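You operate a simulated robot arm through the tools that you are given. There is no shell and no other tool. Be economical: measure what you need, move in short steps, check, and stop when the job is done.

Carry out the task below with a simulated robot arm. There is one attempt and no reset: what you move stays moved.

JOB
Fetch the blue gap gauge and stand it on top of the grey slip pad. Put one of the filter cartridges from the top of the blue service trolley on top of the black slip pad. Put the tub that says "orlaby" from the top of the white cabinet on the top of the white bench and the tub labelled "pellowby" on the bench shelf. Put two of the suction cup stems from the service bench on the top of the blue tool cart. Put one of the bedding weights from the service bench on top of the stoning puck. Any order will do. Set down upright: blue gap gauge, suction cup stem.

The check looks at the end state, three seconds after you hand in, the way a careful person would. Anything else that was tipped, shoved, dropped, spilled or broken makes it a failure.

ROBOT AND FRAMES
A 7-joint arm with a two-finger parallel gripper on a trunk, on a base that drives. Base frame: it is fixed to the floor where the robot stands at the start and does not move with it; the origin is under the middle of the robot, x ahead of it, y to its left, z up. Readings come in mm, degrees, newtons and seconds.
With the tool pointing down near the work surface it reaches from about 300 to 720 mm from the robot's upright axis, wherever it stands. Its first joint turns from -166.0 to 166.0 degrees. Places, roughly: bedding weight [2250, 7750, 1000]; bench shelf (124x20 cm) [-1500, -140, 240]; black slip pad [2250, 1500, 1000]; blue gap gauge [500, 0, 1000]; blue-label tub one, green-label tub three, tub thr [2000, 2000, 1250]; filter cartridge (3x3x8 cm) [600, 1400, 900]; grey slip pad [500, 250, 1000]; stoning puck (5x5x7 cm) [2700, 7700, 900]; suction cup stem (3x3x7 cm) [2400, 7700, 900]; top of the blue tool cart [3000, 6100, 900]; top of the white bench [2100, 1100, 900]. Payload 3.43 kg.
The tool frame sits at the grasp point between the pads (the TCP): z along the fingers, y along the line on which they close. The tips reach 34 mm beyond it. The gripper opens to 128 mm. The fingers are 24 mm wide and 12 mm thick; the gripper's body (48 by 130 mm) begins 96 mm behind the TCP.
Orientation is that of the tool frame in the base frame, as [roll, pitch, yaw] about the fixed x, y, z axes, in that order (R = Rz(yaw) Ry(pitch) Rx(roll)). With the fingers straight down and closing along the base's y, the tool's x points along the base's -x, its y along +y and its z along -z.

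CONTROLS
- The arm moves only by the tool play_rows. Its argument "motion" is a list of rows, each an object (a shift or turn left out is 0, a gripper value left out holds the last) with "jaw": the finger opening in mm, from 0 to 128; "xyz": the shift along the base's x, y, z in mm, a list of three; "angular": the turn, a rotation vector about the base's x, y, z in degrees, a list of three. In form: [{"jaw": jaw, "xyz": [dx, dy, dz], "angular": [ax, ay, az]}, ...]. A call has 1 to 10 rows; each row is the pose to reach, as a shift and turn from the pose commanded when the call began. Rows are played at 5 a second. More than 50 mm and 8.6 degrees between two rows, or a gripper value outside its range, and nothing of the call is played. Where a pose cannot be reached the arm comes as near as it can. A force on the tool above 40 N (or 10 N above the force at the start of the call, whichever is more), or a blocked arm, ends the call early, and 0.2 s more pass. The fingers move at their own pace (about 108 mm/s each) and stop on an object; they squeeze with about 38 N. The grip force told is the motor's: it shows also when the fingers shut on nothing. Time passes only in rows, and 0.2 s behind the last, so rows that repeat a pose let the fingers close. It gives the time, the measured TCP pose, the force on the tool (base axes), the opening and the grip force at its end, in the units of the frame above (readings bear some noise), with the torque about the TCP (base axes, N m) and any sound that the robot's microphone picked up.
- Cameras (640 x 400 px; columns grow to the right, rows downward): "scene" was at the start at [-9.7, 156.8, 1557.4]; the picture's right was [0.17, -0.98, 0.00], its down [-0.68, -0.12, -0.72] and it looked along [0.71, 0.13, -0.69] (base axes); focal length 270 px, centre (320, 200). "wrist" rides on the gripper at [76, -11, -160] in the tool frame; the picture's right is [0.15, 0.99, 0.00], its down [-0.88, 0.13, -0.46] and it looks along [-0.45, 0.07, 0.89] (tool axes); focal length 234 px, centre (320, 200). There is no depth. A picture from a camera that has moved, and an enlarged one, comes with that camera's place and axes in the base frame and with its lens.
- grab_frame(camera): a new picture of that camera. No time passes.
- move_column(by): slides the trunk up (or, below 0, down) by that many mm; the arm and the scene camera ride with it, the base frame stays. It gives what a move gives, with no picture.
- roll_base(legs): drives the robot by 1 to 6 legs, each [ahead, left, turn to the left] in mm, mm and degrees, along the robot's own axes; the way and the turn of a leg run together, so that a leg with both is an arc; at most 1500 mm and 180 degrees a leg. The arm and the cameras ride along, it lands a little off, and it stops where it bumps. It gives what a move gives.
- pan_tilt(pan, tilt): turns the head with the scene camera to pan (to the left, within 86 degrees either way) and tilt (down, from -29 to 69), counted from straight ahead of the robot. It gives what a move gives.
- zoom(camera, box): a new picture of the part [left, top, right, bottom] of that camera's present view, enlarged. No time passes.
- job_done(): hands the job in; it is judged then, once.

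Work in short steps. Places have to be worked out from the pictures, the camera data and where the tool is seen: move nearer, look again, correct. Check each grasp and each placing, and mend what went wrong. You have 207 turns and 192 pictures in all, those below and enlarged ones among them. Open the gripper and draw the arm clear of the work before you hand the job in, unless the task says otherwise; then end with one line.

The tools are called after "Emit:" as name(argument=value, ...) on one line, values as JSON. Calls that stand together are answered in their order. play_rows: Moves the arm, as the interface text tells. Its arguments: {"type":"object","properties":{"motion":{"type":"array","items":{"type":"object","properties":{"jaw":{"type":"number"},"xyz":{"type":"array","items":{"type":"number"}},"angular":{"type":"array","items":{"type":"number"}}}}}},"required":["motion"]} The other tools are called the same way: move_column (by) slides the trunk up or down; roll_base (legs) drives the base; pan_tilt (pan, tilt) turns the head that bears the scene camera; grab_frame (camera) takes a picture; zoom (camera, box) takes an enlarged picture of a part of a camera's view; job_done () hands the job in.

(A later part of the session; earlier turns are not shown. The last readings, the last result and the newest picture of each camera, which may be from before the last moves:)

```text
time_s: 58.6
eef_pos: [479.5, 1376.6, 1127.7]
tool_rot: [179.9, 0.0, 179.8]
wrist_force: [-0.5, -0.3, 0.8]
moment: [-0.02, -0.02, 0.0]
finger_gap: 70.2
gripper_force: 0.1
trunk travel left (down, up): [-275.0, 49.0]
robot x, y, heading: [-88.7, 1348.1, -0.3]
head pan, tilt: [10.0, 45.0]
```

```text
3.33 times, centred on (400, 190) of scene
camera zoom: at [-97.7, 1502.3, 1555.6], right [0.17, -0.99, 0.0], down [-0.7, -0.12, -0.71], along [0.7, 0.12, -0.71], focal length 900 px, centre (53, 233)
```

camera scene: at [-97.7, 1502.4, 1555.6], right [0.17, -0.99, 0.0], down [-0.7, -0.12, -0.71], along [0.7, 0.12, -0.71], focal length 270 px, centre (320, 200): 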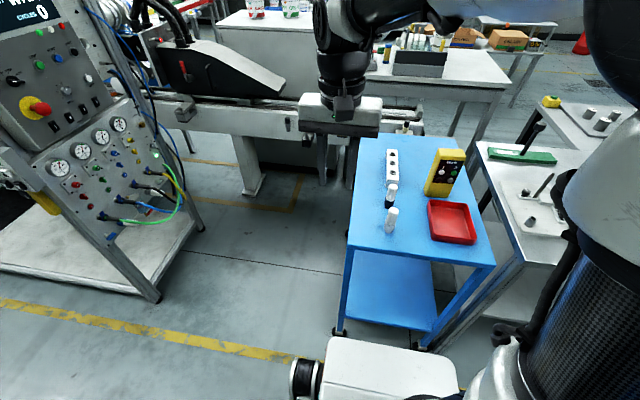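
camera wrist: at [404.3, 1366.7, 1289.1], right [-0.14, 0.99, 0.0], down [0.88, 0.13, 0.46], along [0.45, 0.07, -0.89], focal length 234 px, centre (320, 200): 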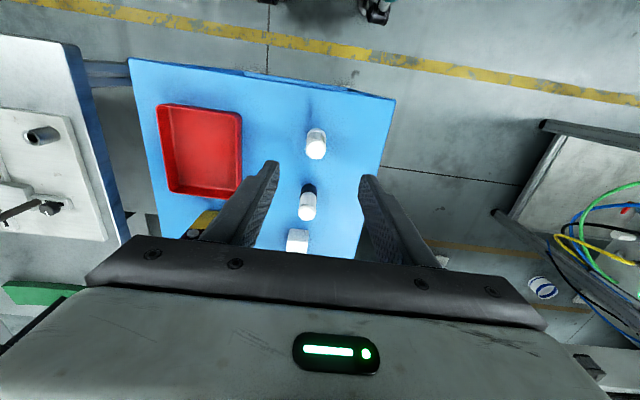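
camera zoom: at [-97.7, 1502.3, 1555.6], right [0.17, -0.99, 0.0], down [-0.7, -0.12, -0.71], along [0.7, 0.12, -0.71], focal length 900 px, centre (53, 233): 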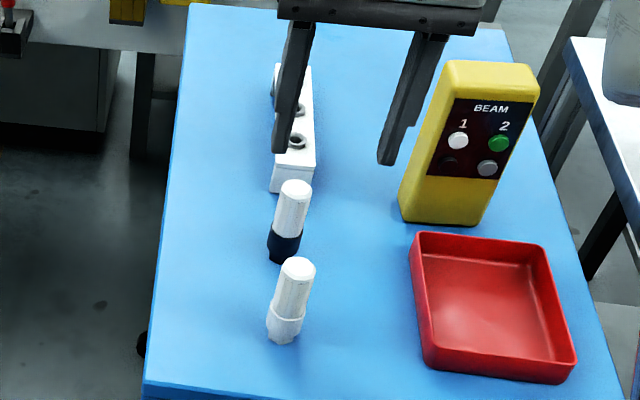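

Cartridge at about [492, 1375], top near z 950. Lowering around it.

Emit:
play_rows(motion=[{"xyz": [13, -1.5, 0], "jaw": 64}, {"xyz": [13, -1.5, -45]}, {"xyz": [13, -1.5, -90]}, {"xyz": [13, -1.5, -130]}, {"xyz": [13, -1.5, -160]}, {"xyz": [13, -1.5, -160]}])

Emit:
grab_frame(camera="wrist")

Emit:
zoom(camera="scene", box=[340, 150, 460, 250])

```text
time_s: 60.0
eef_pos: [491.5, 1375.1, 968.5]
tool_rot: [-180.0, 0.0, 179.8]
wrist_force: [0.2, 0.2, 0.3]
moment: [0.0, 0.02, -0.02]
finger_gap: 64.1
gripper_force: 0.0
trunk travel left (down, up): [-275.0, 49.0]
robot x, y, heading: [-87.0, 1342.6, -0.3]
head pan, tilt: [10.0, 45.0]
```

```text
150 pictures are left
camera wrist: at [416.3, 1365.0, 1129.2], right [-0.14, 0.99, 0.0], down [0.88, 0.13, 0.46], along [0.45, 0.07, -0.89], focal length 234 px, centre (320, 200)
```

wrist: 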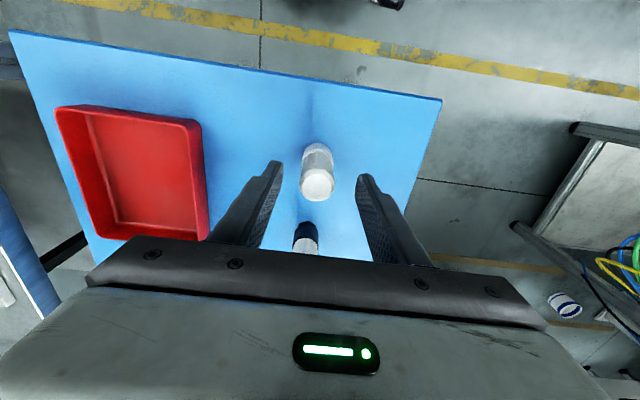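

```text
4.00 times, centred on (400, 200) of scene
camera zoom: at [-97.6, 1502.3, 1555.6], right [0.17, -0.99, 0.0], down [-0.7, -0.12, -0.71], along [0.7, 0.12, -0.71], focal length 1079 px, centre (0, 200)
```

zoom: 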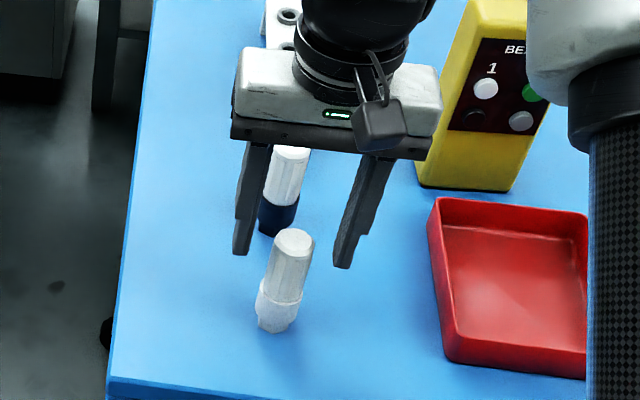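

Aligned. Lowering to grip height and closing.

Emit:
play_rows(motion=[{"xyz": [2.5, 0.5, -20]}, {"xyz": [2.5, 0.5, -44]}, {"xyz": [2.5, 0.5, -44], "jaw": 40}, {"xyz": [2.5, 0.5, -44], "jaw": 20}, {"xyz": [2.5, 0.5, -44], "jaw": 15}, {"xyz": [2.5, 0.5, -44], "jaw": 15}, {"xyz": [2.5, 0.5, -44], "jaw": 15}, {"xyz": [2.5, 0.5, -20]}, {"xyz": [2.5, 0.5, 20]}])

Emit:
zoom(camera="scene", box=[340, 130, 460, 230])

```text
time_s: 61.7
eef_pos: [496.6, 1373.5, 924.8]
tool_rot: [-179.9, -0.1, 179.7]
wrist_force: [8.1, -0.5, -18.2]
moment: [-0.39, -1.43, 0.13]
finger_gap: 31.5
gripper_force: 45.3
trunk travel left (down, up): [-275.0, 49.0]
robot x, y, heading: [-87.2, 1347.6, -0.2]
head pan, tilt: [10.0, 45.0]
stopped in row 8: the force on the tool passed its limit at 59 N (the readings are from after the stop); the commanded pose is now the measured one
```

```text
4.00 times, centred on (400, 180) of scene
camera zoom: at [-95.6, 1502.3, 1555.3], right [0.17, -0.99, 0.0], down [-0.7, -0.12, -0.71], along [0.7, 0.12, -0.71], focal length 1079 px, centre (0, 280)
```

zoom: 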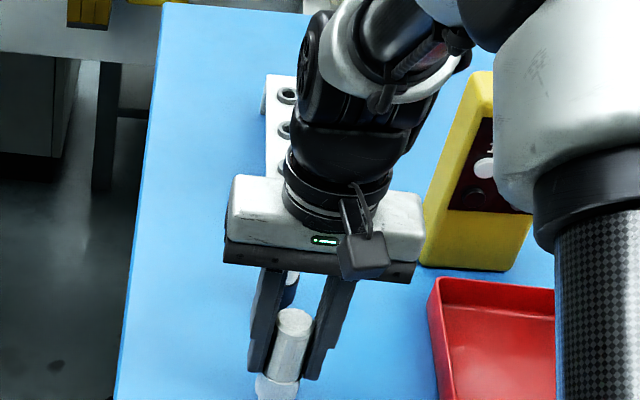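

The lift met ~59 N resistance: the white cartridge seems to be fixed to the trolley. I'll release it gently and look.

Emit:
play_rows(motion=[{"xyz": [0, 0, -1], "jaw": 31}, {"xyz": [0, 0, -1], "jaw": 45}, {"xyz": [0, 0, -1], "jaw": 64}, {"xyz": [0, 0, -1], "jaw": 64}])

Emit:
zoom(camera="scene", box=[350, 180, 430, 250])

Emit:
grab_frame(camera="wrist")

```text
time_s: 62.7
eef_pos: [494.3, 1373.9, 925.6]
tool_rot: [-179.9, -0.1, 179.8]
wrist_force: [1.3, -0.5, 0.0]
moment: [0.0, -0.03, 0.0]
finger_gap: 63.9
gripper_force: 0.0
trunk travel left (down, up): [-275.0, 49.0]
robot x, y, heading: [-87.1, 1340.6, -0.2]
head pan, tilt: [10.0, 45.0]
```

```text
5.71 times, centred on (390, 215) of scene
camera zoom: at [-97.6, 1502.2, 1555.6], right [0.17, -0.99, 0.0], down [-0.7, -0.12, -0.71], along [0.7, 0.12, -0.71], focal length 1542 px, centre (-80, 114)
```

zoom: 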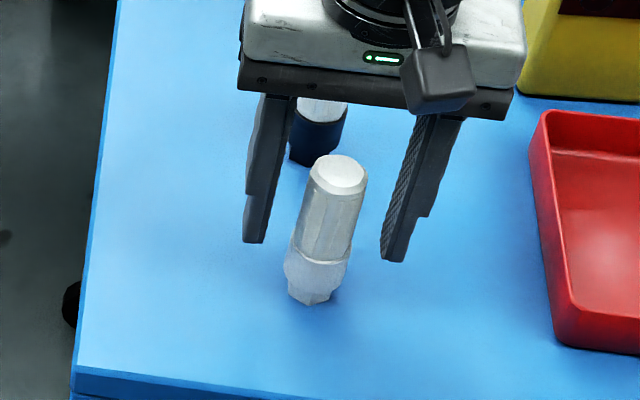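

```text
146 pictures are left
camera wrist: at [418.3, 1363.9, 1086.5], right [-0.14, 0.99, 0.0], down [0.88, 0.13, 0.45], along [0.45, 0.06, -0.89], focal length 234 px, centre (320, 200)
```

wrist: 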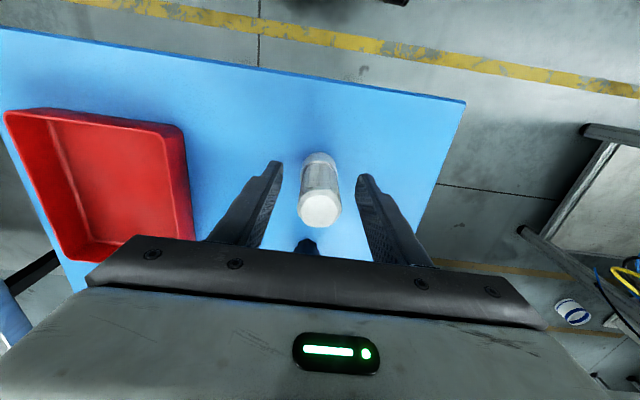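

Still upright, unharmed, and evidently fixed. I'll rise and take the black-based one at about [602, 1376] after moving the base 80 mm closer.

Emit:
play_rows(motion=[{"xyz": [0, 0, 45]}, {"xyz": [0, 0, 90]}, {"xyz": [0, 0, 135]}, {"xyz": [0, 0, 175]}, {"xyz": [0, 0, 175]}])

Emit:
roll_base(legs=[[80, 0, 0]])

Emit:
grab_frame(camera="wrist")

Emit:
grab_frame(camera="scene")

```text
time_s: 63.9
eef_pos: [492.1, 1373.0, 1101.8]
tool_rot: [-179.9, -0.1, 179.8]
wrist_force: [-0.4, -0.6, 0.1]
moment: [0.01, -0.02, 0.01]
finger_gap: 64.2
gripper_force: 0.0
trunk travel left (down, up): [-275.0, 49.0]
robot x, y, heading: [-86.3, 1346.1, -0.4]
head pan, tilt: [10.0, 45.0]
```

```text
time_s: 65.0
eef_pos: [572.9, 1374.1, 1101.3]
tool_rot: [-179.9, -0.1, 179.8]
wrist_force: [0.8, 0.0, 0.0]
moment: [-0.01, -0.01, -0.02]
finger_gap: 64.0
gripper_force: 0.1
trunk travel left (down, up): [-275.0, 49.0]
robot x, y, heading: [-11.8, 1340.3, -0.0]
head pan, tilt: [10.0, 45.0]
```

```text
145 pictures are left
camera wrist: at [497.1, 1363.3, 1261.6], right [-0.14, 0.99, 0.0], down [0.88, 0.13, 0.45], along [0.45, 0.06, -0.89], focal length 234 px, centre (320, 200)
```

wrist: 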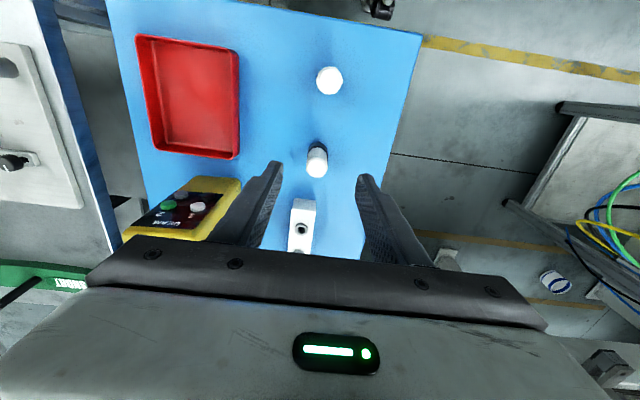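

```text
144 pictures are left
camera scene: at [-17.7, 1501.9, 1555.6], right [0.17, -0.99, 0.0], down [-0.7, -0.12, -0.71], along [0.7, 0.12, -0.71], focal length 270 px, centre (320, 200)
```

scene: 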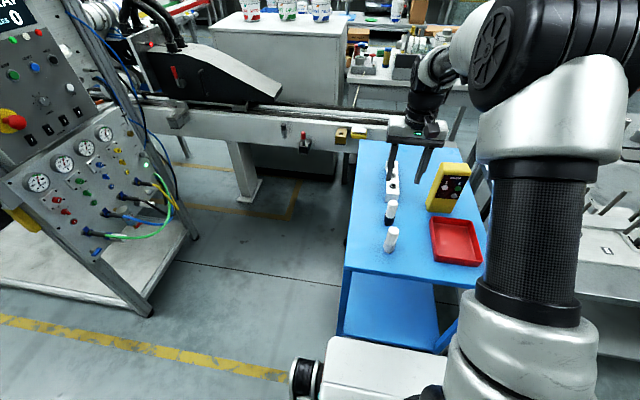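

Emit:
play_rows(motion=[{"xyz": [26, 0, 0]}, {"xyz": [26, 0, -45]}, {"xyz": [26, 0, -90]}, {"xyz": [26, 0, -125]}, {"xyz": [26, 0, -125]}])

Emit:
zoom(camera="wrist", box=[220, 120, 420, 245])

Emit:
zoom(camera="scene", box=[340, 150, 460, 250])

```text
time_s: 66.2
eef_pos: [597.2, 1373.7, 975.9]
tool_rot: [-179.9, -0.2, 179.8]
wrist_force: [0.5, -0.7, 0.8]
moment: [0.01, -0.03, 0.0]
finger_gap: 64.1
gripper_force: 0.0
trunk travel left (down, up): [-275.0, 49.0]
robot x, y, heading: [-7.2, 1344.9, -0.1]
head pan, tilt: [10.0, 45.0]
```

```text
3.20 times, centred on (320, 182) of wrist
camera zoom: at [521.7, 1364.1, 1135.7], right [-0.14, 0.99, 0.0], down [0.88, 0.13, 0.45], along [0.45, 0.06, -0.89], focal length 749 px, centre (320, 256)
```

zoom: 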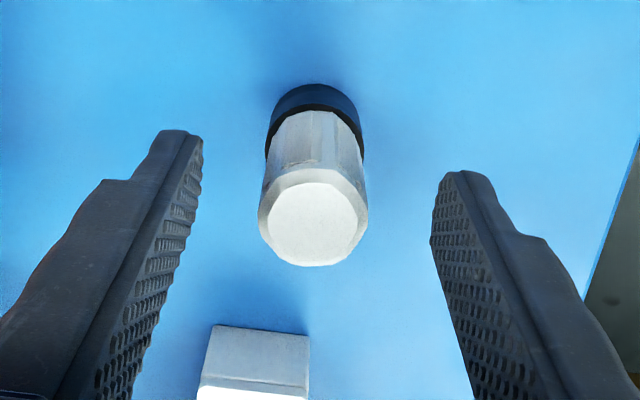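

```text
4.00 times, centred on (400, 200) of scene
camera zoom: at [-18.1, 1501.9, 1555.6], right [0.17, -0.99, 0.0], down [-0.7, -0.12, -0.71], along [0.7, 0.12, -0.71], focal length 1079 px, centre (0, 200)
```

zoom: 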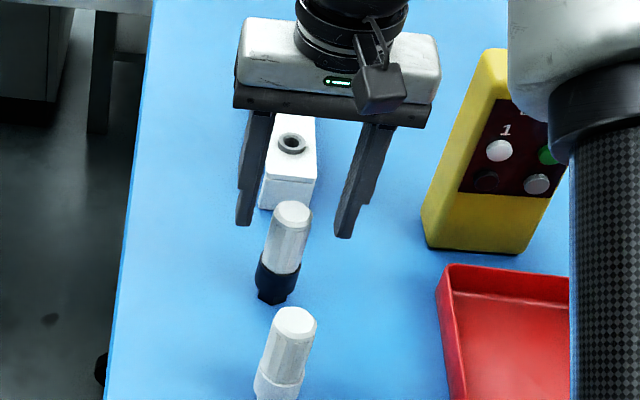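

Centre at [604, 1374.5]. Lowering 50 mm, closing, and lifting gently a few mm as a test.

Emit:
play_rows(motion=[{"xyz": [6, 0.7, -25]}, {"xyz": [6, 0.7, -50]}, {"xyz": [6, 0.7, -50], "jaw": 40}, {"xyz": [6, 0.7, -50], "jaw": 20}, {"xyz": [6, 0.7, -50], "jaw": 20}, {"xyz": [6, 0.7, -50], "jaw": 20}, {"xyz": [6, 0.7, -46]}, {"xyz": [6, 0.7, -40]}])

Emit:
zoom(camera="scene", box=[340, 150, 460, 250])

```text
time_s: 68.0
eef_pos: [604.5, 1373.3, 937.0]
tool_rot: [-179.9, -0.1, 179.7]
wrist_force: [0.3, -1.9, -1.5]
moment: [-0.21, 0.02, 0.01]
finger_gap: 28.8
gripper_force: 38.0
trunk travel left (down, up): [-275.0, 49.0]
robot x, y, heading: [-11.5, 1346.2, -0.2]
head pan, tilt: [10.0, 45.0]
```

```text
4.00 times, centred on (400, 200) of scene
camera zoom: at [-18.1, 1501.8, 1555.6], right [0.17, -0.99, 0.0], down [-0.7, -0.12, -0.71], along [0.7, 0.12, -0.71], focal length 1079 px, centre (0, 200)
```

zoom: 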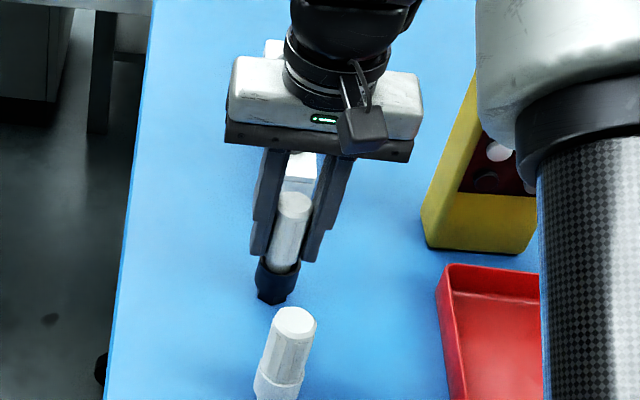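

It's free. Raising and retracting to a travel pose.

Emit:
play_rows(motion=[{"xyz": [0, 0, 45]}, {"xyz": [0, 0, 90]}, {"xyz": [0, 0, 135]}, {"xyz": [0, 0, 180]}, {"xyz": [-45, 0, 195]}, {"xyz": [-90, 0, 205]}, {"xyz": [-135, 0, 215]}, {"xyz": [-180, 0, 225]}, {"xyz": [-220, 0, 235]}, {"xyz": [-220, 0, 235]}])

Emit:
grab_frame(camera="wrist")

Emit:
grab_frame(camera="scene")

```text
time_s: 70.2
eef_pos: [383.8, 1374.1, 1172.3]
tool_rot: [-179.9, 0.0, 179.7]
wrist_force: [0.0, 0.4, -0.2]
moment: [0.02, -0.04, 0.01]
finger_gap: 28.6
gripper_force: 38.3
trunk travel left (down, up): [-275.0, 49.0]
robot x, y, heading: [-10.0, 1344.8, -0.1]
head pan, tilt: [10.0, 45.0]
```

```text
140 pictures are left
camera wrist: at [308.1, 1363.5, 1333.1], right [-0.14, 0.99, 0.0], down [0.88, 0.13, 0.45], along [0.45, 0.06, -0.89], focal length 234 px, centre (320, 200)
```

wrist: 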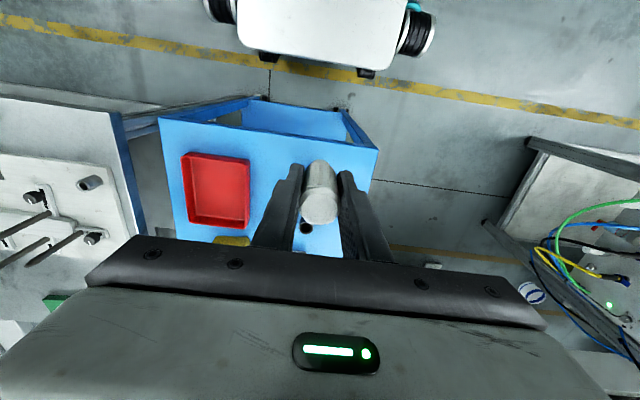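

```text
139 pictures are left
camera scene: at [-18.3, 1501.9, 1555.6], right [0.17, -0.99, 0.0], down [-0.7, -0.12, -0.71], along [0.7, 0.12, -0.71], focal length 270 px, centre (320, 200)
```

scene: 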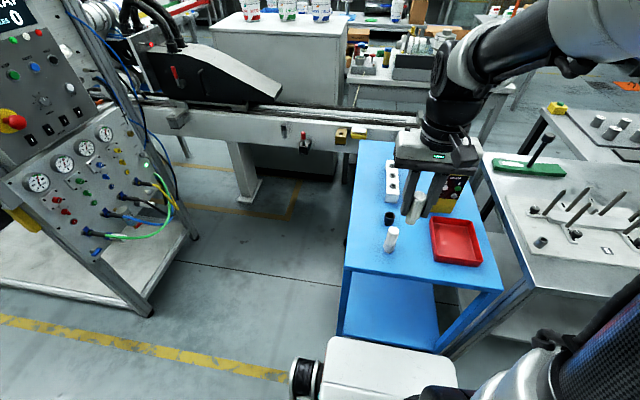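

A dark piece remains on the trolley — checking whether it's a socket or a part that came off.

Emit:
zoom(camera="scene", box=[370, 190, 430, 260])

Emit:
zoom(camera="wrist", box=[270, 140, 370, 240])

```text
5.71 times, centred on (400, 225) of scene
camera zoom: at [-18.3, 1501.9, 1555.6], right [0.17, -0.99, 0.0], down [-0.7, -0.12, -0.71], along [0.7, 0.12, -0.71], focal length 1542 px, centre (-137, 57)
```

zoom: 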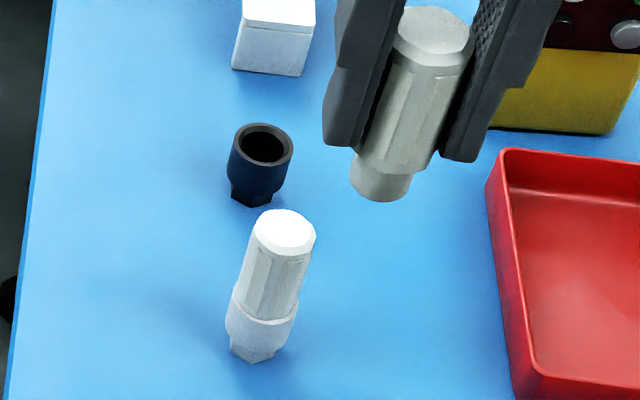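

```text
4.00 times, centred on (320, 190) of wrist
camera zoom: at [308.1, 1363.5, 1333.1], right [-0.14, 0.99, 0.0], down [0.88, 0.13, 0.45], along [0.45, 0.06, -0.89], focal length 937 px, centre (320, 240)
```

zoom: 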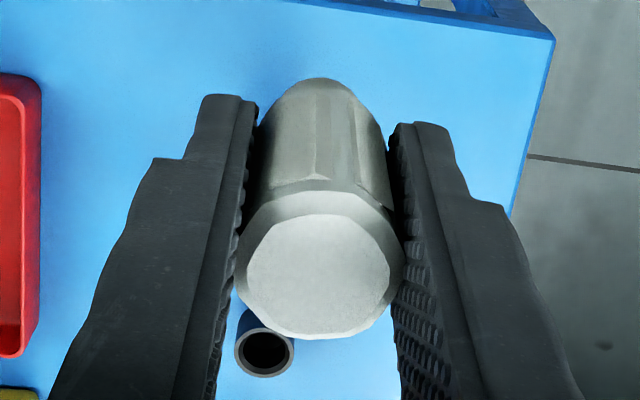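

The cartridge lifted cleanly out of its fixed socket. Now I'll drive down the aisle (-y) toward the right-hand gap and look.

Emit:
roll_base(legs=[[-110, 0, 0], [0, 0, -90], [1400, 0, 0], [900, 0, 0]])

Emit:
pan_tilt(pan=60, tilt=20)

Emit:
grab_frame(camera="scene")

Emit:
pan_tilt(pan=0, tilt=30)

Emit:
grab_frame(camera="scene")

```text
time_s: 86.2
eef_pos: [-97.6, -1355.3, 1171.9]
tool_rot: [-180.0, -0.2, 90.0]
wrist_force: [0.2, 0.0, 0.3]
moment: [-0.02, 0.01, 0.0]
finger_gap: 28.1
gripper_force: 38.1
trunk travel left (down, up): [-275.0, 49.0]
robot x, y, heading: [-124.1, -962.1, -90.0]
head pan, tilt: [10.0, 45.0]
```

```text
time_s: 87.4
eef_pos: [-97.0, -1355.5, 1172.5]
tool_rot: [-179.9, -0.1, 90.0]
wrist_force: [0.9, -0.1, 0.0]
moment: [0.01, -0.03, 0.0]
finger_gap: 27.8
gripper_force: 38.4
trunk travel left (down, up): [-275.0, 49.0]
robot x, y, heading: [-125.9, -963.5, -90.1]
head pan, tilt: [60.0, 20.0]
```

```text
136 pictures are left
camera scene: at [94.4, -916.4, 1594.3], right [-0.5, -0.87, 0.0], down [-0.3, 0.17, -0.94], along [0.81, -0.47, -0.34], focal length 270 px, centre (320, 200)
```

scene: 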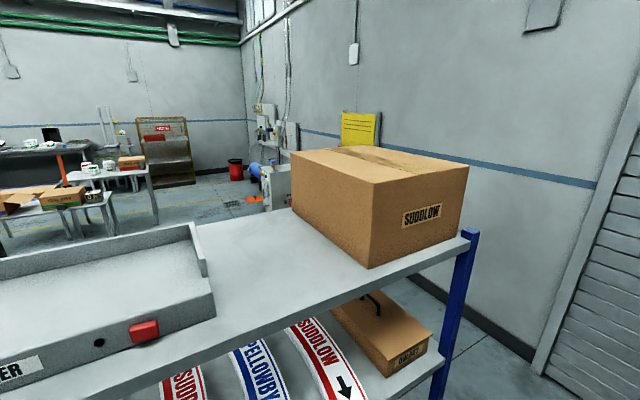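

```text
time_s: 88.7
eef_pos: [-96.2, -1354.5, 1171.6]
tool_rot: [-179.9, -0.2, 90.0]
wrist_force: [-0.6, 0.8, -1.0]
moment: [0.01, 0.02, 0.02]
finger_gap: 27.6
gripper_force: 37.8
trunk travel left (down, up): [-275.0, 49.0]
robot x, y, heading: [-124.7, -961.1, -90.0]
head pan, tilt: [0.0, 30.0]
```

```text
135 pictures are left
camera scene: at [13.9, -960.2, 1578.3], right [-1.0, 0.0, 0.0], down [0.0, 0.5, -0.87], along [0.0, -0.87, -0.5], focal length 270 px, centre (320, 200)
```

scene: 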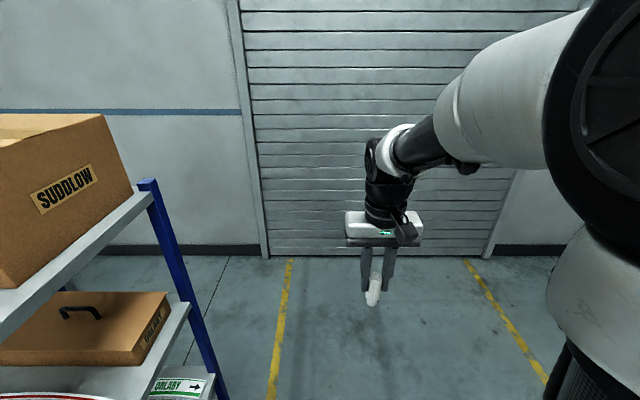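

The gap between the rack end (y≈-1695) and wall (y≈-2630) looks passable. I'll go to its mouth facing +x, checking the cartridge in the grip as well.

Emit:
roll_base(legs=[[700, 0, 0], [0, 0, 90], [0, -490, 0]])

Emit:
pan_tilt(pan=25, tilt=25)

Emit:
grab_frame(camera="scene")

Emit:
grab_frame(camera="wrist")

```text
time_s: 101.3
eef_pos: [263.6, -2126.8, 1171.9]
tool_rot: [-180.0, 0.0, 179.6]
wrist_force: [-0.6, 0.8, 0.1]
moment: [0.0, 0.0, 0.01]
finger_gap: 27.8
gripper_force: 38.1
trunk travel left (down, up): [-275.0, 49.0]
robot x, y, heading: [-126.6, -2153.1, -0.3]
head pan, tilt: [0.0, 30.0]
```

```text
time_s: 102.2
eef_pos: [263.4, -2125.6, 1172.3]
tool_rot: [-179.9, -0.1, 179.6]
wrist_force: [0.1, -0.1, -1.0]
moment: [0.02, -0.04, -0.05]
finger_gap: 27.8
gripper_force: 38.1
trunk travel left (down, up): [-275.0, 49.0]
robot x, y, heading: [-127.2, -2155.8, -0.3]
head pan, tilt: [25.0, 25.0]
```

```text
134 pictures are left
camera scene: at [-134.6, -1972.1, 1586.2], right [0.42, -0.91, 0.0], down [-0.38, -0.18, -0.91], along [0.82, 0.38, -0.42], focal length 270 px, centre (320, 200)
```

scene: 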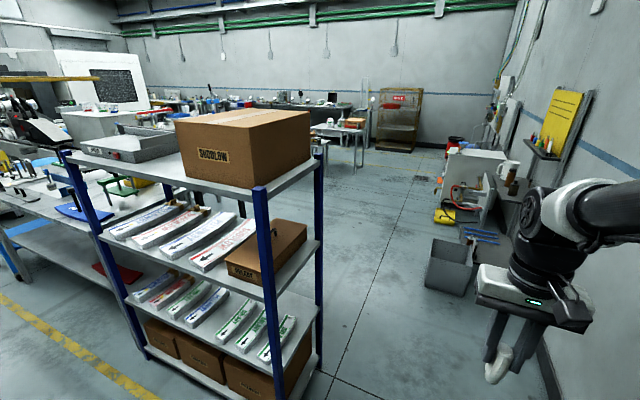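

```text
133 pictures are left
camera wrist: at [188.1, -2136.3, 1333.0], right [-0.14, 0.99, 0.0], down [0.88, 0.13, 0.45], along [0.45, 0.06, -0.89], focal length 234 px, centre (320, 200)
```

wrist: 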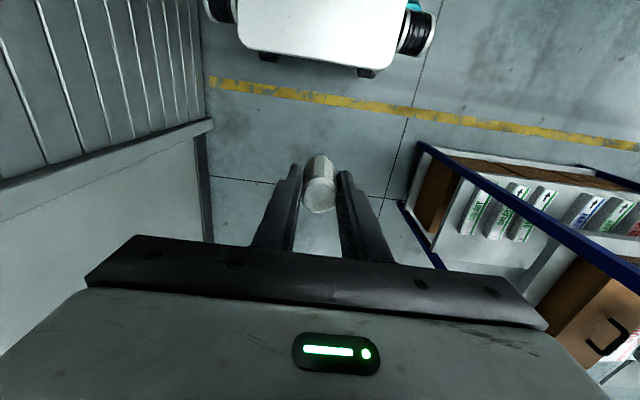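

The route is open beyond the rack, with about 1.2 m between rack and wall. Driving through the gap and then left past the grey bin.

Emit:
roll_base(legs=[[1200, 0, 0.3], [320, 0, 0], [0, 650, 0]])

Emit:
pan_tilt(pan=50, tilt=20)

Emit:
grab_frame(camera="scene")

Emit:
pan_tilt(pan=5, tilt=20)

Emit:
grab_frame(camera="scene")

```text
time_s: 116.3
eef_pos: [1769.2, -1466.4, 1172.4]
tool_rot: [-179.8, -0.1, -179.5]
wrist_force: [-0.6, -0.8, -0.1]
moment: [0.02, 0.03, 0.0]
finger_gap: 28.0
gripper_force: 38.4
trunk travel left (down, up): [-275.0, 49.0]
robot x, y, heading: [1374.1, -1501.9, 0.7]
head pan, tilt: [25.0, 25.0]
```

```text
time_s: 117.2
eef_pos: [1769.7, -1466.9, 1172.1]
tool_rot: [-179.9, 0.0, -179.5]
wrist_force: [-0.3, -0.4, -0.3]
moment: [0.0, -0.01, -0.01]
finger_gap: 27.6
gripper_force: 37.4
trunk travel left (down, up): [-275.0, 49.0]
robot x, y, heading: [1375.5, -1502.8, 0.5]
head pan, tilt: [50.0, 20.0]
```

```text
132 pictures are left
camera scene: at [1344.8, -1286.1, 1594.3], right [0.77, -0.64, 0.0], down [-0.22, -0.26, -0.94], along [0.6, 0.72, -0.34], focal length 270 px, centre (320, 200)
```

scene: 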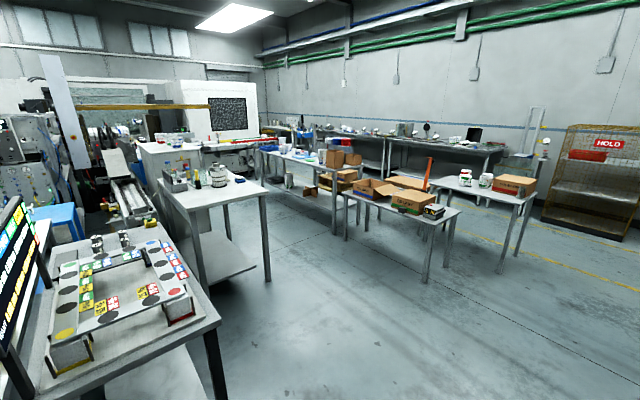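

```text
time_s: 118.3
eef_pos: [1768.9, -1466.9, 1171.8]
tool_rot: [180.0, -0.1, -179.4]
wrist_force: [-0.2, 0.9, -0.2]
moment: [-0.04, -0.04, 0.0]
finger_gap: 28.0
gripper_force: 37.9
trunk travel left (down, up): [-275.0, 49.0]
robot x, y, heading: [1380.6, -1500.4, 0.5]
head pan, tilt: [5.0, 20.0]
```

```text
131 pictures are left
camera scene: at [1378.2, -1348.9, 1594.3], right [0.1, -1.0, 0.0], down [-0.34, -0.03, -0.94], along [0.94, 0.09, -0.34], focal length 270 px, centre (320, 200)
```

scene: 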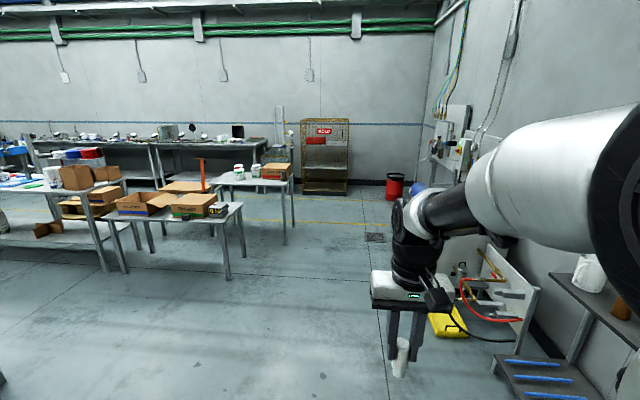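

Open floor here. I'll drive to x≈2850, turn to face -x, then strafe (+y) up the aisle beside the white bench.

Emit:
roll_base(legs=[[1470, 0, 0], [0, 0, 179.5], [0, -1450, 0]])

Emit:
pan_tilt(pan=-40, tilt=30)

Emit:
grab_frame(camera="scene")

Emit:
pan_tilt(pan=-86, tilt=35)

Emit:
grab_frame(camera="scene")

```text
time_s: 146.8
eef_pos: [2447.8, -67.9, 1172.9]
tool_rot: [-179.9, -0.2, 0.6]
wrist_force: [-0.2, -0.6, 0.3]
moment: [-0.02, 0.0, -0.04]
finger_gap: 27.9
gripper_force: 37.7
trunk travel left (down, up): [-275.0, 49.0]
robot x, y, heading: [2839.4, -34.5, -179.2]
head pan, tilt: [5.0, 20.0]
```

```text
time_s: 147.9
eef_pos: [2448.1, -68.5, 1172.6]
tool_rot: [-179.9, 0.0, 0.6]
wrist_force: [0.8, 1.3, 0.2]
moment: [0.0, -0.04, 0.01]
finger_gap: 27.8
gripper_force: 37.8
trunk travel left (down, up): [-275.0, 49.0]
robot x, y, heading: [2842.3, -35.2, -179.0]
head pan, tilt: [-40.0, 30.0]
```

```text
130 pictures are left
camera scene: at [2861.1, -113.5, 1578.3], right [0.63, 0.77, 0.0], down [0.39, -0.32, -0.87], along [-0.67, 0.55, -0.5], focal length 270 px, centre (320, 200)
```

scene: 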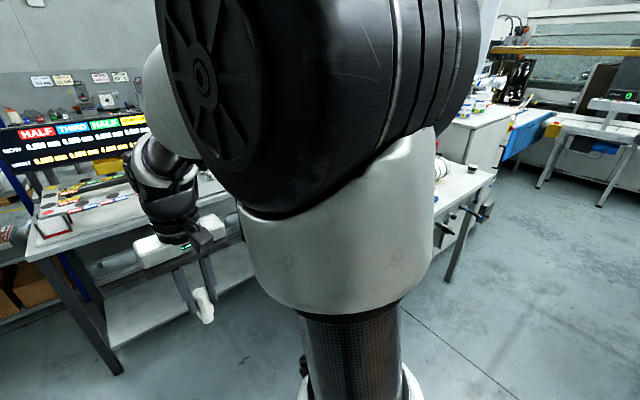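

```text
time_s: 149.1
eef_pos: [2448.4, -69.3, 1173.1]
tool_rot: [-179.9, -0.1, 0.7]
wrist_force: [0.1, -0.2, -0.7]
moment: [0.02, 0.01, 0.01]
finger_gap: 27.7
gripper_force: 37.5
trunk travel left (down, up): [-275.0, 49.0]
robot x, y, heading: [2839.2, -32.8, -179.1]
head pan, tilt: [-85.9, 35.0]
```

```text
129 pictures are left
camera scene: at [2923.7, -83.0, 1570.5], right [1.0, 0.08, 0.0], down [0.05, -0.57, -0.82], along [-0.07, 0.82, -0.57], focal length 270 px, centre (320, 200)
```

scene: 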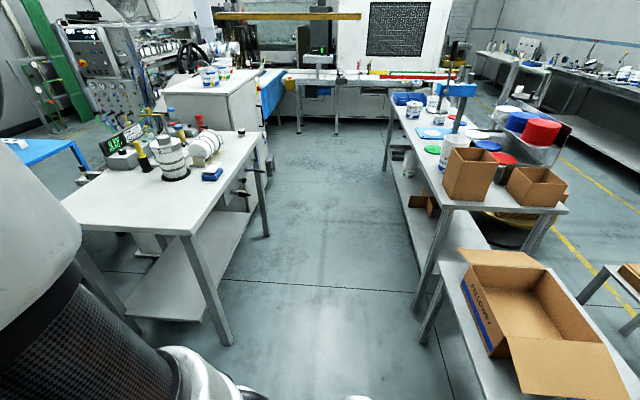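

Aisle is about 1 m wide. Strafing on to y≈1300 facing the white bench.

Emit:
roll_base(legs=[[0, -1330, -0.9]])

Emit:
pan_tilt(pan=-30, tilt=35)

Emit:
grab_frame(camera="scene")

Emit:
grab_frame(camera="wrist")

```text
time_s: 162.1
eef_pos: [2445.1, 1278.1, 1172.9]
tool_rot: [-179.8, -0.1, -0.5]
wrist_force: [0.3, 0.2, -1.1]
moment: [0.01, 0.02, 0.04]
finger_gap: 27.7
gripper_force: 38.0
trunk travel left (down, up): [-275.0, 49.0]
robot x, y, heading: [2838.3, 1301.7, 179.6]
head pan, tilt: [-85.9, 35.0]
```

```text
time_s: 163.4
eef_pos: [2445.4, 1277.7, 1172.1]
tool_rot: [-179.9, -0.1, -0.5]
wrist_force: [0.1, -0.4, -0.4]
moment: [0.0, -0.03, -0.01]
finger_gap: 27.7
gripper_force: 37.7
trunk travel left (down, up): [-275.0, 49.0]
robot x, y, heading: [2839.8, 1303.9, 179.6]
head pan, tilt: [-30.0, 35.0]
```

```text
128 pictures are left
camera scene: at [2849.6, 1209.9, 1570.5], right [0.51, 0.86, 0.0], down [0.49, -0.29, -0.82], along [-0.71, 0.42, -0.57], focal length 270 px, centre (320, 200)
```

scene: 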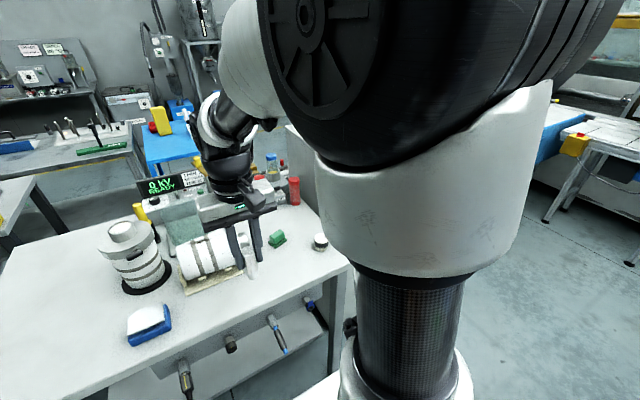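

```text
127 pictures are left
camera wrist: at [2520.2, 1288.5, 1333.1], right [0.14, -0.99, 0.0], down [-0.88, -0.12, 0.45], along [-0.45, -0.06, -0.89], focal length 234 px, centre (320, 200)
```

wrist: 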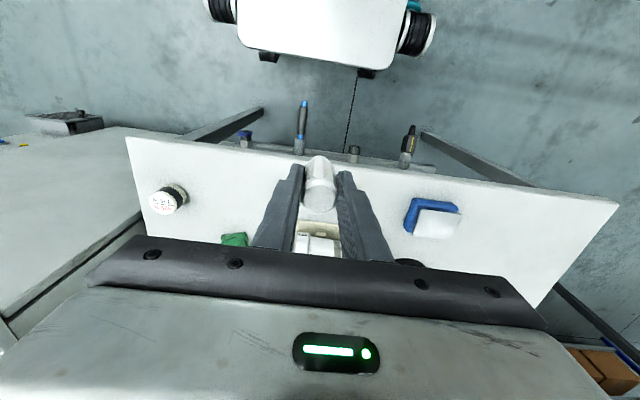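

The black-banded pad is near [2300, 1535]. Shifting right 220 mm so it's straight ahead.

Emit:
roll_base(legs=[[0, -220, 0]])

Emit:
pan_tilt(pan=10, tilt=45)

Emit:
grab_frame(camera="scene")

Emit:
grab_frame(camera="wrist")

```text
time_s: 166.1
eef_pos: [2446.8, 1495.7, 1171.8]
tool_rot: [-179.9, -0.1, -0.4]
wrist_force: [0.4, 0.5, 0.1]
moment: [-0.03, -0.01, -0.01]
finger_gap: 27.3
gripper_force: 38.0
trunk travel left (down, up): [-275.0, 49.0]
robot x, y, heading: [2839.0, 1519.5, 179.6]
head pan, tilt: [-30.0, 35.0]
```

```text
time_s: 167.2
eef_pos: [2446.2, 1495.8, 1173.2]
tool_rot: [-179.9, -0.1, -0.4]
wrist_force: [1.1, 0.2, -1.0]
moment: [-0.02, -0.01, -0.01]
finger_gap: 27.9
gripper_force: 38.0
trunk travel left (down, up): [-275.0, 49.0]
robot x, y, heading: [2839.1, 1521.1, 179.6]
head pan, tilt: [10.0, 45.0]
```

```text
126 pictures are left
camera scene: at [2847.1, 1370.5, 1555.7], right [-0.17, 0.99, 0.0], down [0.7, 0.12, -0.71], along [-0.7, -0.12, -0.71], focal length 270 px, centre (320, 200)
```

scene: 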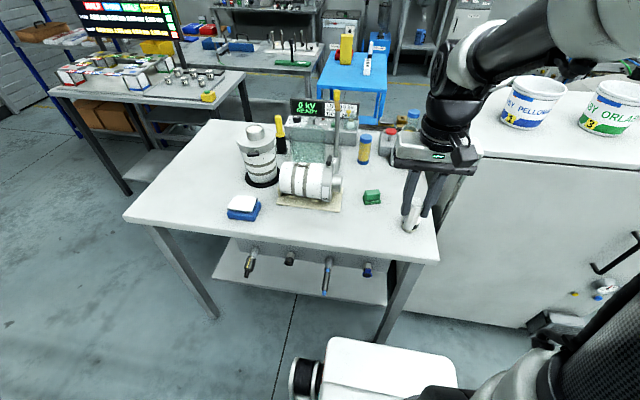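

```text
125 pictures are left
camera wrist: at [2521.9, 1506.7, 1333.1], right [0.14, -0.99, 0.0], down [-0.88, -0.13, 0.45], along [-0.45, -0.06, -0.89], focal length 234 px, centre (320, 200)
```

wrist: 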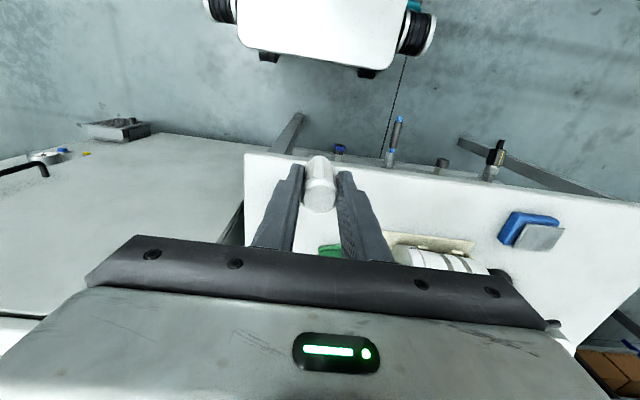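

The pad is hidden behind the gripper; I'll shift the hand sideways to see it from both cameras.

Emit:
play_rows(motion=[{"xyz": [0, -40, 0]}, {"xyz": [0, -80, 0]}, {"xyz": [0, -80, 0]}])

Emit:
grab_frame(camera="wrist")

Emit:
zoom(camera="scene", box=[320, 130, 480, 250])

```text
time_s: 168.0
eef_pos: [2446.8, 1414.2, 1172.1]
tool_rot: [-179.9, -0.1, -0.4]
wrist_force: [-0.6, -0.5, 0.4]
moment: [0.03, -0.03, -0.01]
finger_gap: 27.9
gripper_force: 37.9
trunk travel left (down, up): [-275.0, 49.0]
robot x, y, heading: [2840.7, 1523.5, 179.5]
head pan, tilt: [10.0, 45.0]
```

```text
124 pictures are left
camera wrist: at [2522.1, 1425.5, 1332.9], right [0.14, -0.99, 0.0], down [-0.88, -0.13, 0.45], along [-0.45, -0.06, -0.89], focal length 234 px, centre (320, 200)
```

wrist: 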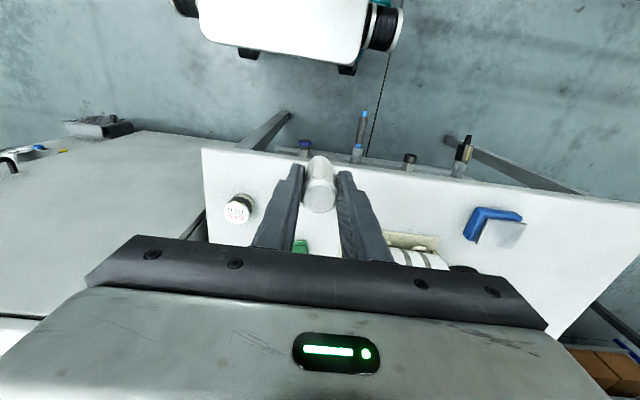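

```text
3.33 times, centred on (400, 190) of scene
camera zoom: at [2847.1, 1370.4, 1555.6], right [-0.17, 0.99, 0.0], down [0.7, 0.12, -0.71], along [-0.7, -0.12, -0.71], focal length 900 px, centre (53, 233)
```

zoom: 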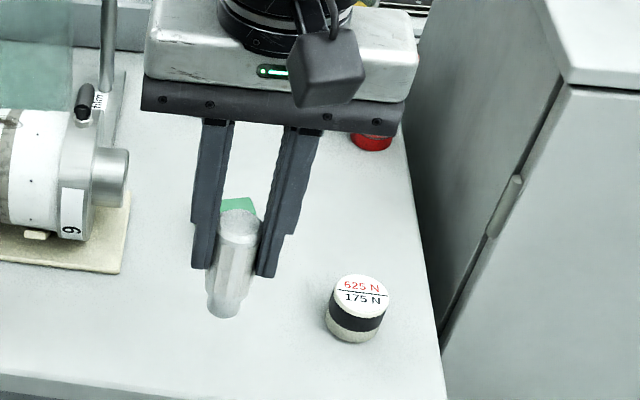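

Pad top is about [2283, 1550, 950]; the cartridge bottom hangs about 72 mm below the TCP. Moving over the pad at z 1065.

Emit:
play_rows(motion=[{"xyz": [-20, 40, 0]}, {"xyz": [-50, 75, 0]}, {"xyz": [-85, 105, 0]}, {"xyz": [-125, 130, 0]}, {"xyz": [-163, 136, -20]}, {"xyz": [-163, 136, -65]}, {"xyz": [-163, 136, -107]}, {"xyz": [-163, 136, -107]}])

Emit:
zoom(camera="wrist", box=[240, 100, 400, 220])

Emit:
zoom(camera="scene", box=[350, 150, 450, 230])

```text
time_s: 169.8
eef_pos: [2283.5, 1550.1, 1064.3]
tool_rot: [-179.9, -0.1, -0.4]
wrist_force: [-0.5, -0.2, -0.7]
moment: [0.0, -0.01, 0.0]
finger_gap: 27.6
gripper_force: 37.7
trunk travel left (down, up): [-275.0, 49.0]
robot x, y, heading: [2838.8, 1521.5, 179.7]
head pan, tilt: [10.0, 45.0]
```

```text
3.33 times, centred on (320, 160) of wrist
camera zoom: at [2358.9, 1562.1, 1225.4], right [0.14, -0.99, 0.0], down [-0.88, -0.13, 0.45], along [-0.45, -0.06, -0.89], focal length 781 px, centre (320, 333)
```

zoom: 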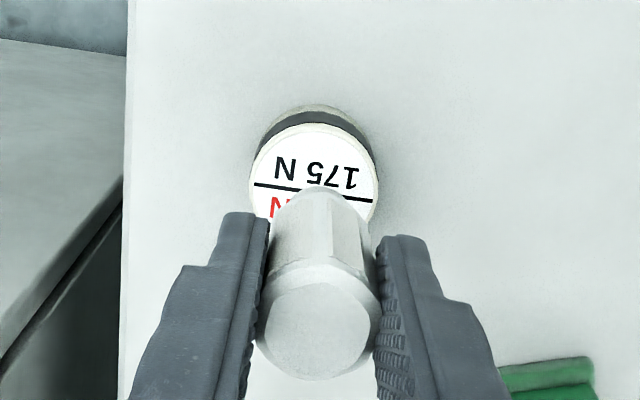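

```text
5.00 times, centred on (400, 190) of scene
camera zoom: at [2847.0, 1370.5, 1555.7], right [-0.17, 0.99, 0.0], down [0.7, 0.12, -0.71], along [-0.7, -0.12, -0.71], focal length 1349 px, centre (-80, 250)
```

zoom: 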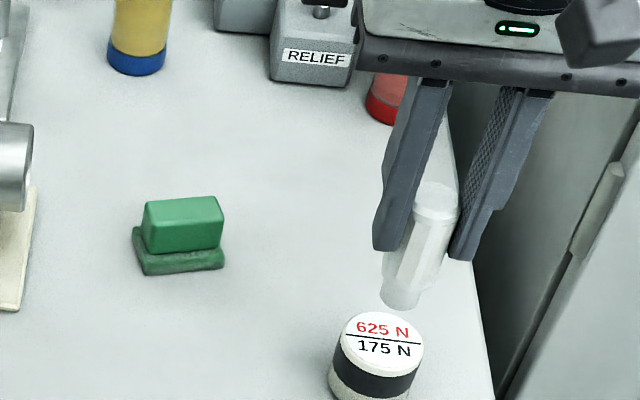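

Emit:
play_rows(motion=[{"xyz": [-3.5, 2, -15]}, {"xyz": [-3.5, 2, -28]}, {"xyz": [-3.5, 2, -35]}, {"xyz": [-3.5, 2, -35]}])

Emit:
zoom(camera="scene", box=[370, 180, 430, 230])

Emit:
zoom(camera="wrist", box=[260, 110, 380, 200])

```text
time_s: 170.8
eef_pos: [2279.6, 1553.9, 1031.2]
tool_rot: [-179.9, -0.1, -0.4]
wrist_force: [0.1, -0.6, -1.4]
moment: [-0.02, -0.01, 0.01]
finger_gap: 27.9
gripper_force: 37.9
trunk travel left (down, up): [-275.0, 49.0]
robot x, y, heading: [2841.6, 1525.5, 179.6]
head pan, tilt: [10.0, 45.0]
```

```text
8.00 times, centred on (400, 205) of scene
camera zoom: at [2847.1, 1370.5, 1555.6], right [-0.17, 0.99, 0.0], down [0.7, 0.12, -0.71], along [-0.7, -0.12, -0.71], focal length 2159 px, centre (-320, 160)
```

zoom: 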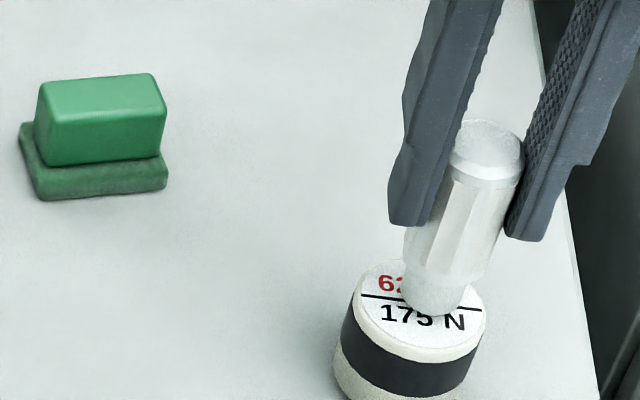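

```text
4.44 times, centred on (320, 155) of wrist
camera zoom: at [2355.4, 1565.0, 1190.5], right [0.14, -0.99, 0.0], down [-0.88, -0.13, 0.45], along [-0.45, -0.06, -0.89], focal length 1041 px, centre (320, 400)
```

zoom: 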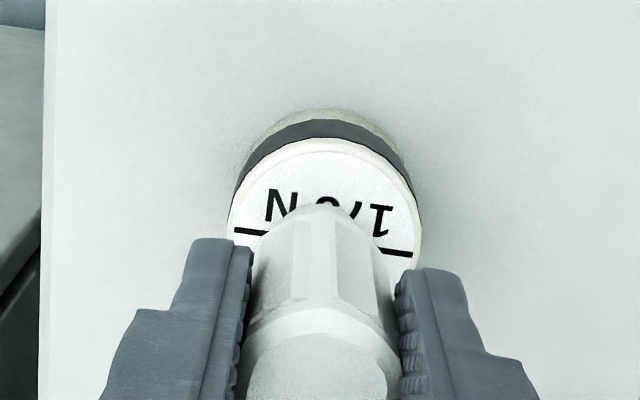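

Nearly aligned; shifting y by -2 and lowering to touch.

Emit:
play_rows(motion=[{"xyz": [0, -2, -3]}, {"xyz": [0, -2, -5]}, {"xyz": [0, -2, -6.5]}, {"xyz": [0, -2, -6.5]}])

Emit:
zoom(camera="scene", box=[370, 180, 430, 230])

```text
time_s: 171.8
eef_pos: [2279.5, 1552.9, 1025.2]
tool_rot: [-179.8, 0.1, -0.4]
wrist_force: [2.1, 0.1, 12.9]
moment: [0.07, -0.07, -0.02]
finger_gap: 27.9
gripper_force: 38.1
trunk travel left (down, up): [-275.0, 49.0]
robot x, y, heading: [2836.5, 1522.3, 179.6]
head pan, tilt: [10.0, 45.0]
```

```text
8.00 times, centred on (400, 205) of scene
camera zoom: at [2848.3, 1370.5, 1555.8], right [-0.17, 0.99, 0.0], down [0.7, 0.12, -0.71], along [-0.7, -0.12, -0.71], focal length 2159 px, centre (-320, 160)
```

zoom: 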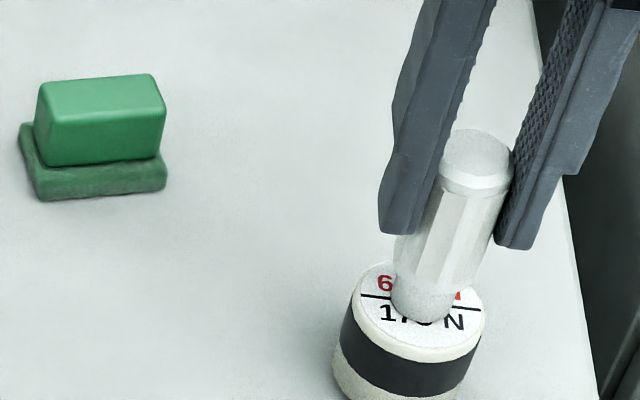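

Contact (12.9 N), centred. Relieving 1 mm and opening slowly.

Emit:
play_rows(motion=[{"xyz": [0, 0, 1], "jaw": 27}, {"xyz": [0, 0, 1.2], "jaw": 29}, {"xyz": [0, 0, 1.2], "jaw": 31}, {"xyz": [0, 0, 1.2], "jaw": 36}, {"xyz": [0, 0, 1.2], "jaw": 50}, {"xyz": [0, 0, 1.2], "jaw": 60}, {"xyz": [0, 0, 1.2], "jaw": 60}])

Emit:
zoom(camera="scene", box=[360, 160, 440, 230])

Emit:
zoom(camera="wrist", box=[240, 110, 400, 220])

```text
time_s: 173.4
eef_pos: [2279.8, 1551.5, 1024.7]
tool_rot: [-179.8, -0.1, -0.3]
wrist_force: [-0.3, 0.9, -0.5]
moment: [-0.03, 0.01, 0.01]
finger_gap: 60.3
gripper_force: 0.0
trunk travel left (down, up): [-275.0, 49.0]
robot x, y, heading: [2839.8, 1519.2, 179.6]
head pan, tilt: [10.0, 45.0]
```

```text
5.71 times, centred on (400, 195) of scene
camera zoom: at [2847.2, 1370.5, 1555.6], right [-0.17, 0.99, 0.0], down [0.7, 0.12, -0.71], along [-0.7, -0.12, -0.71], focal length 1542 px, centre (-137, 229)
```

zoom: 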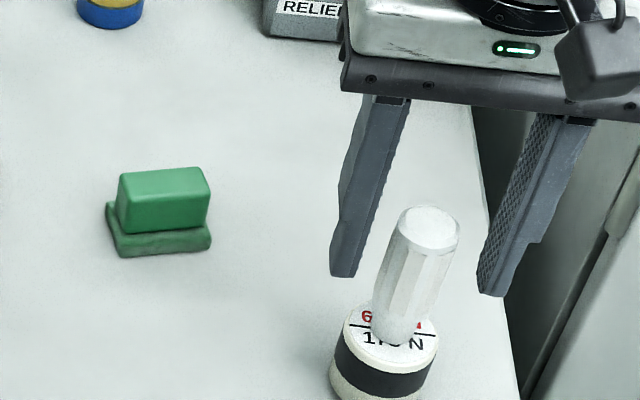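

```text
3.64 times, centred on (320, 165) of wrist
camera zoom: at [2355.3, 1562.9, 1185.6], right [0.14, -0.99, 0.0], down [-0.88, -0.13, 0.45], along [-0.45, -0.06, -0.89], focal length 852 px, centre (320, 327)
```

zoom: 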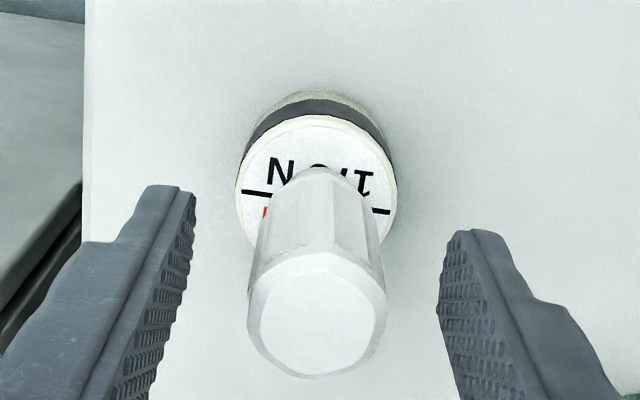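

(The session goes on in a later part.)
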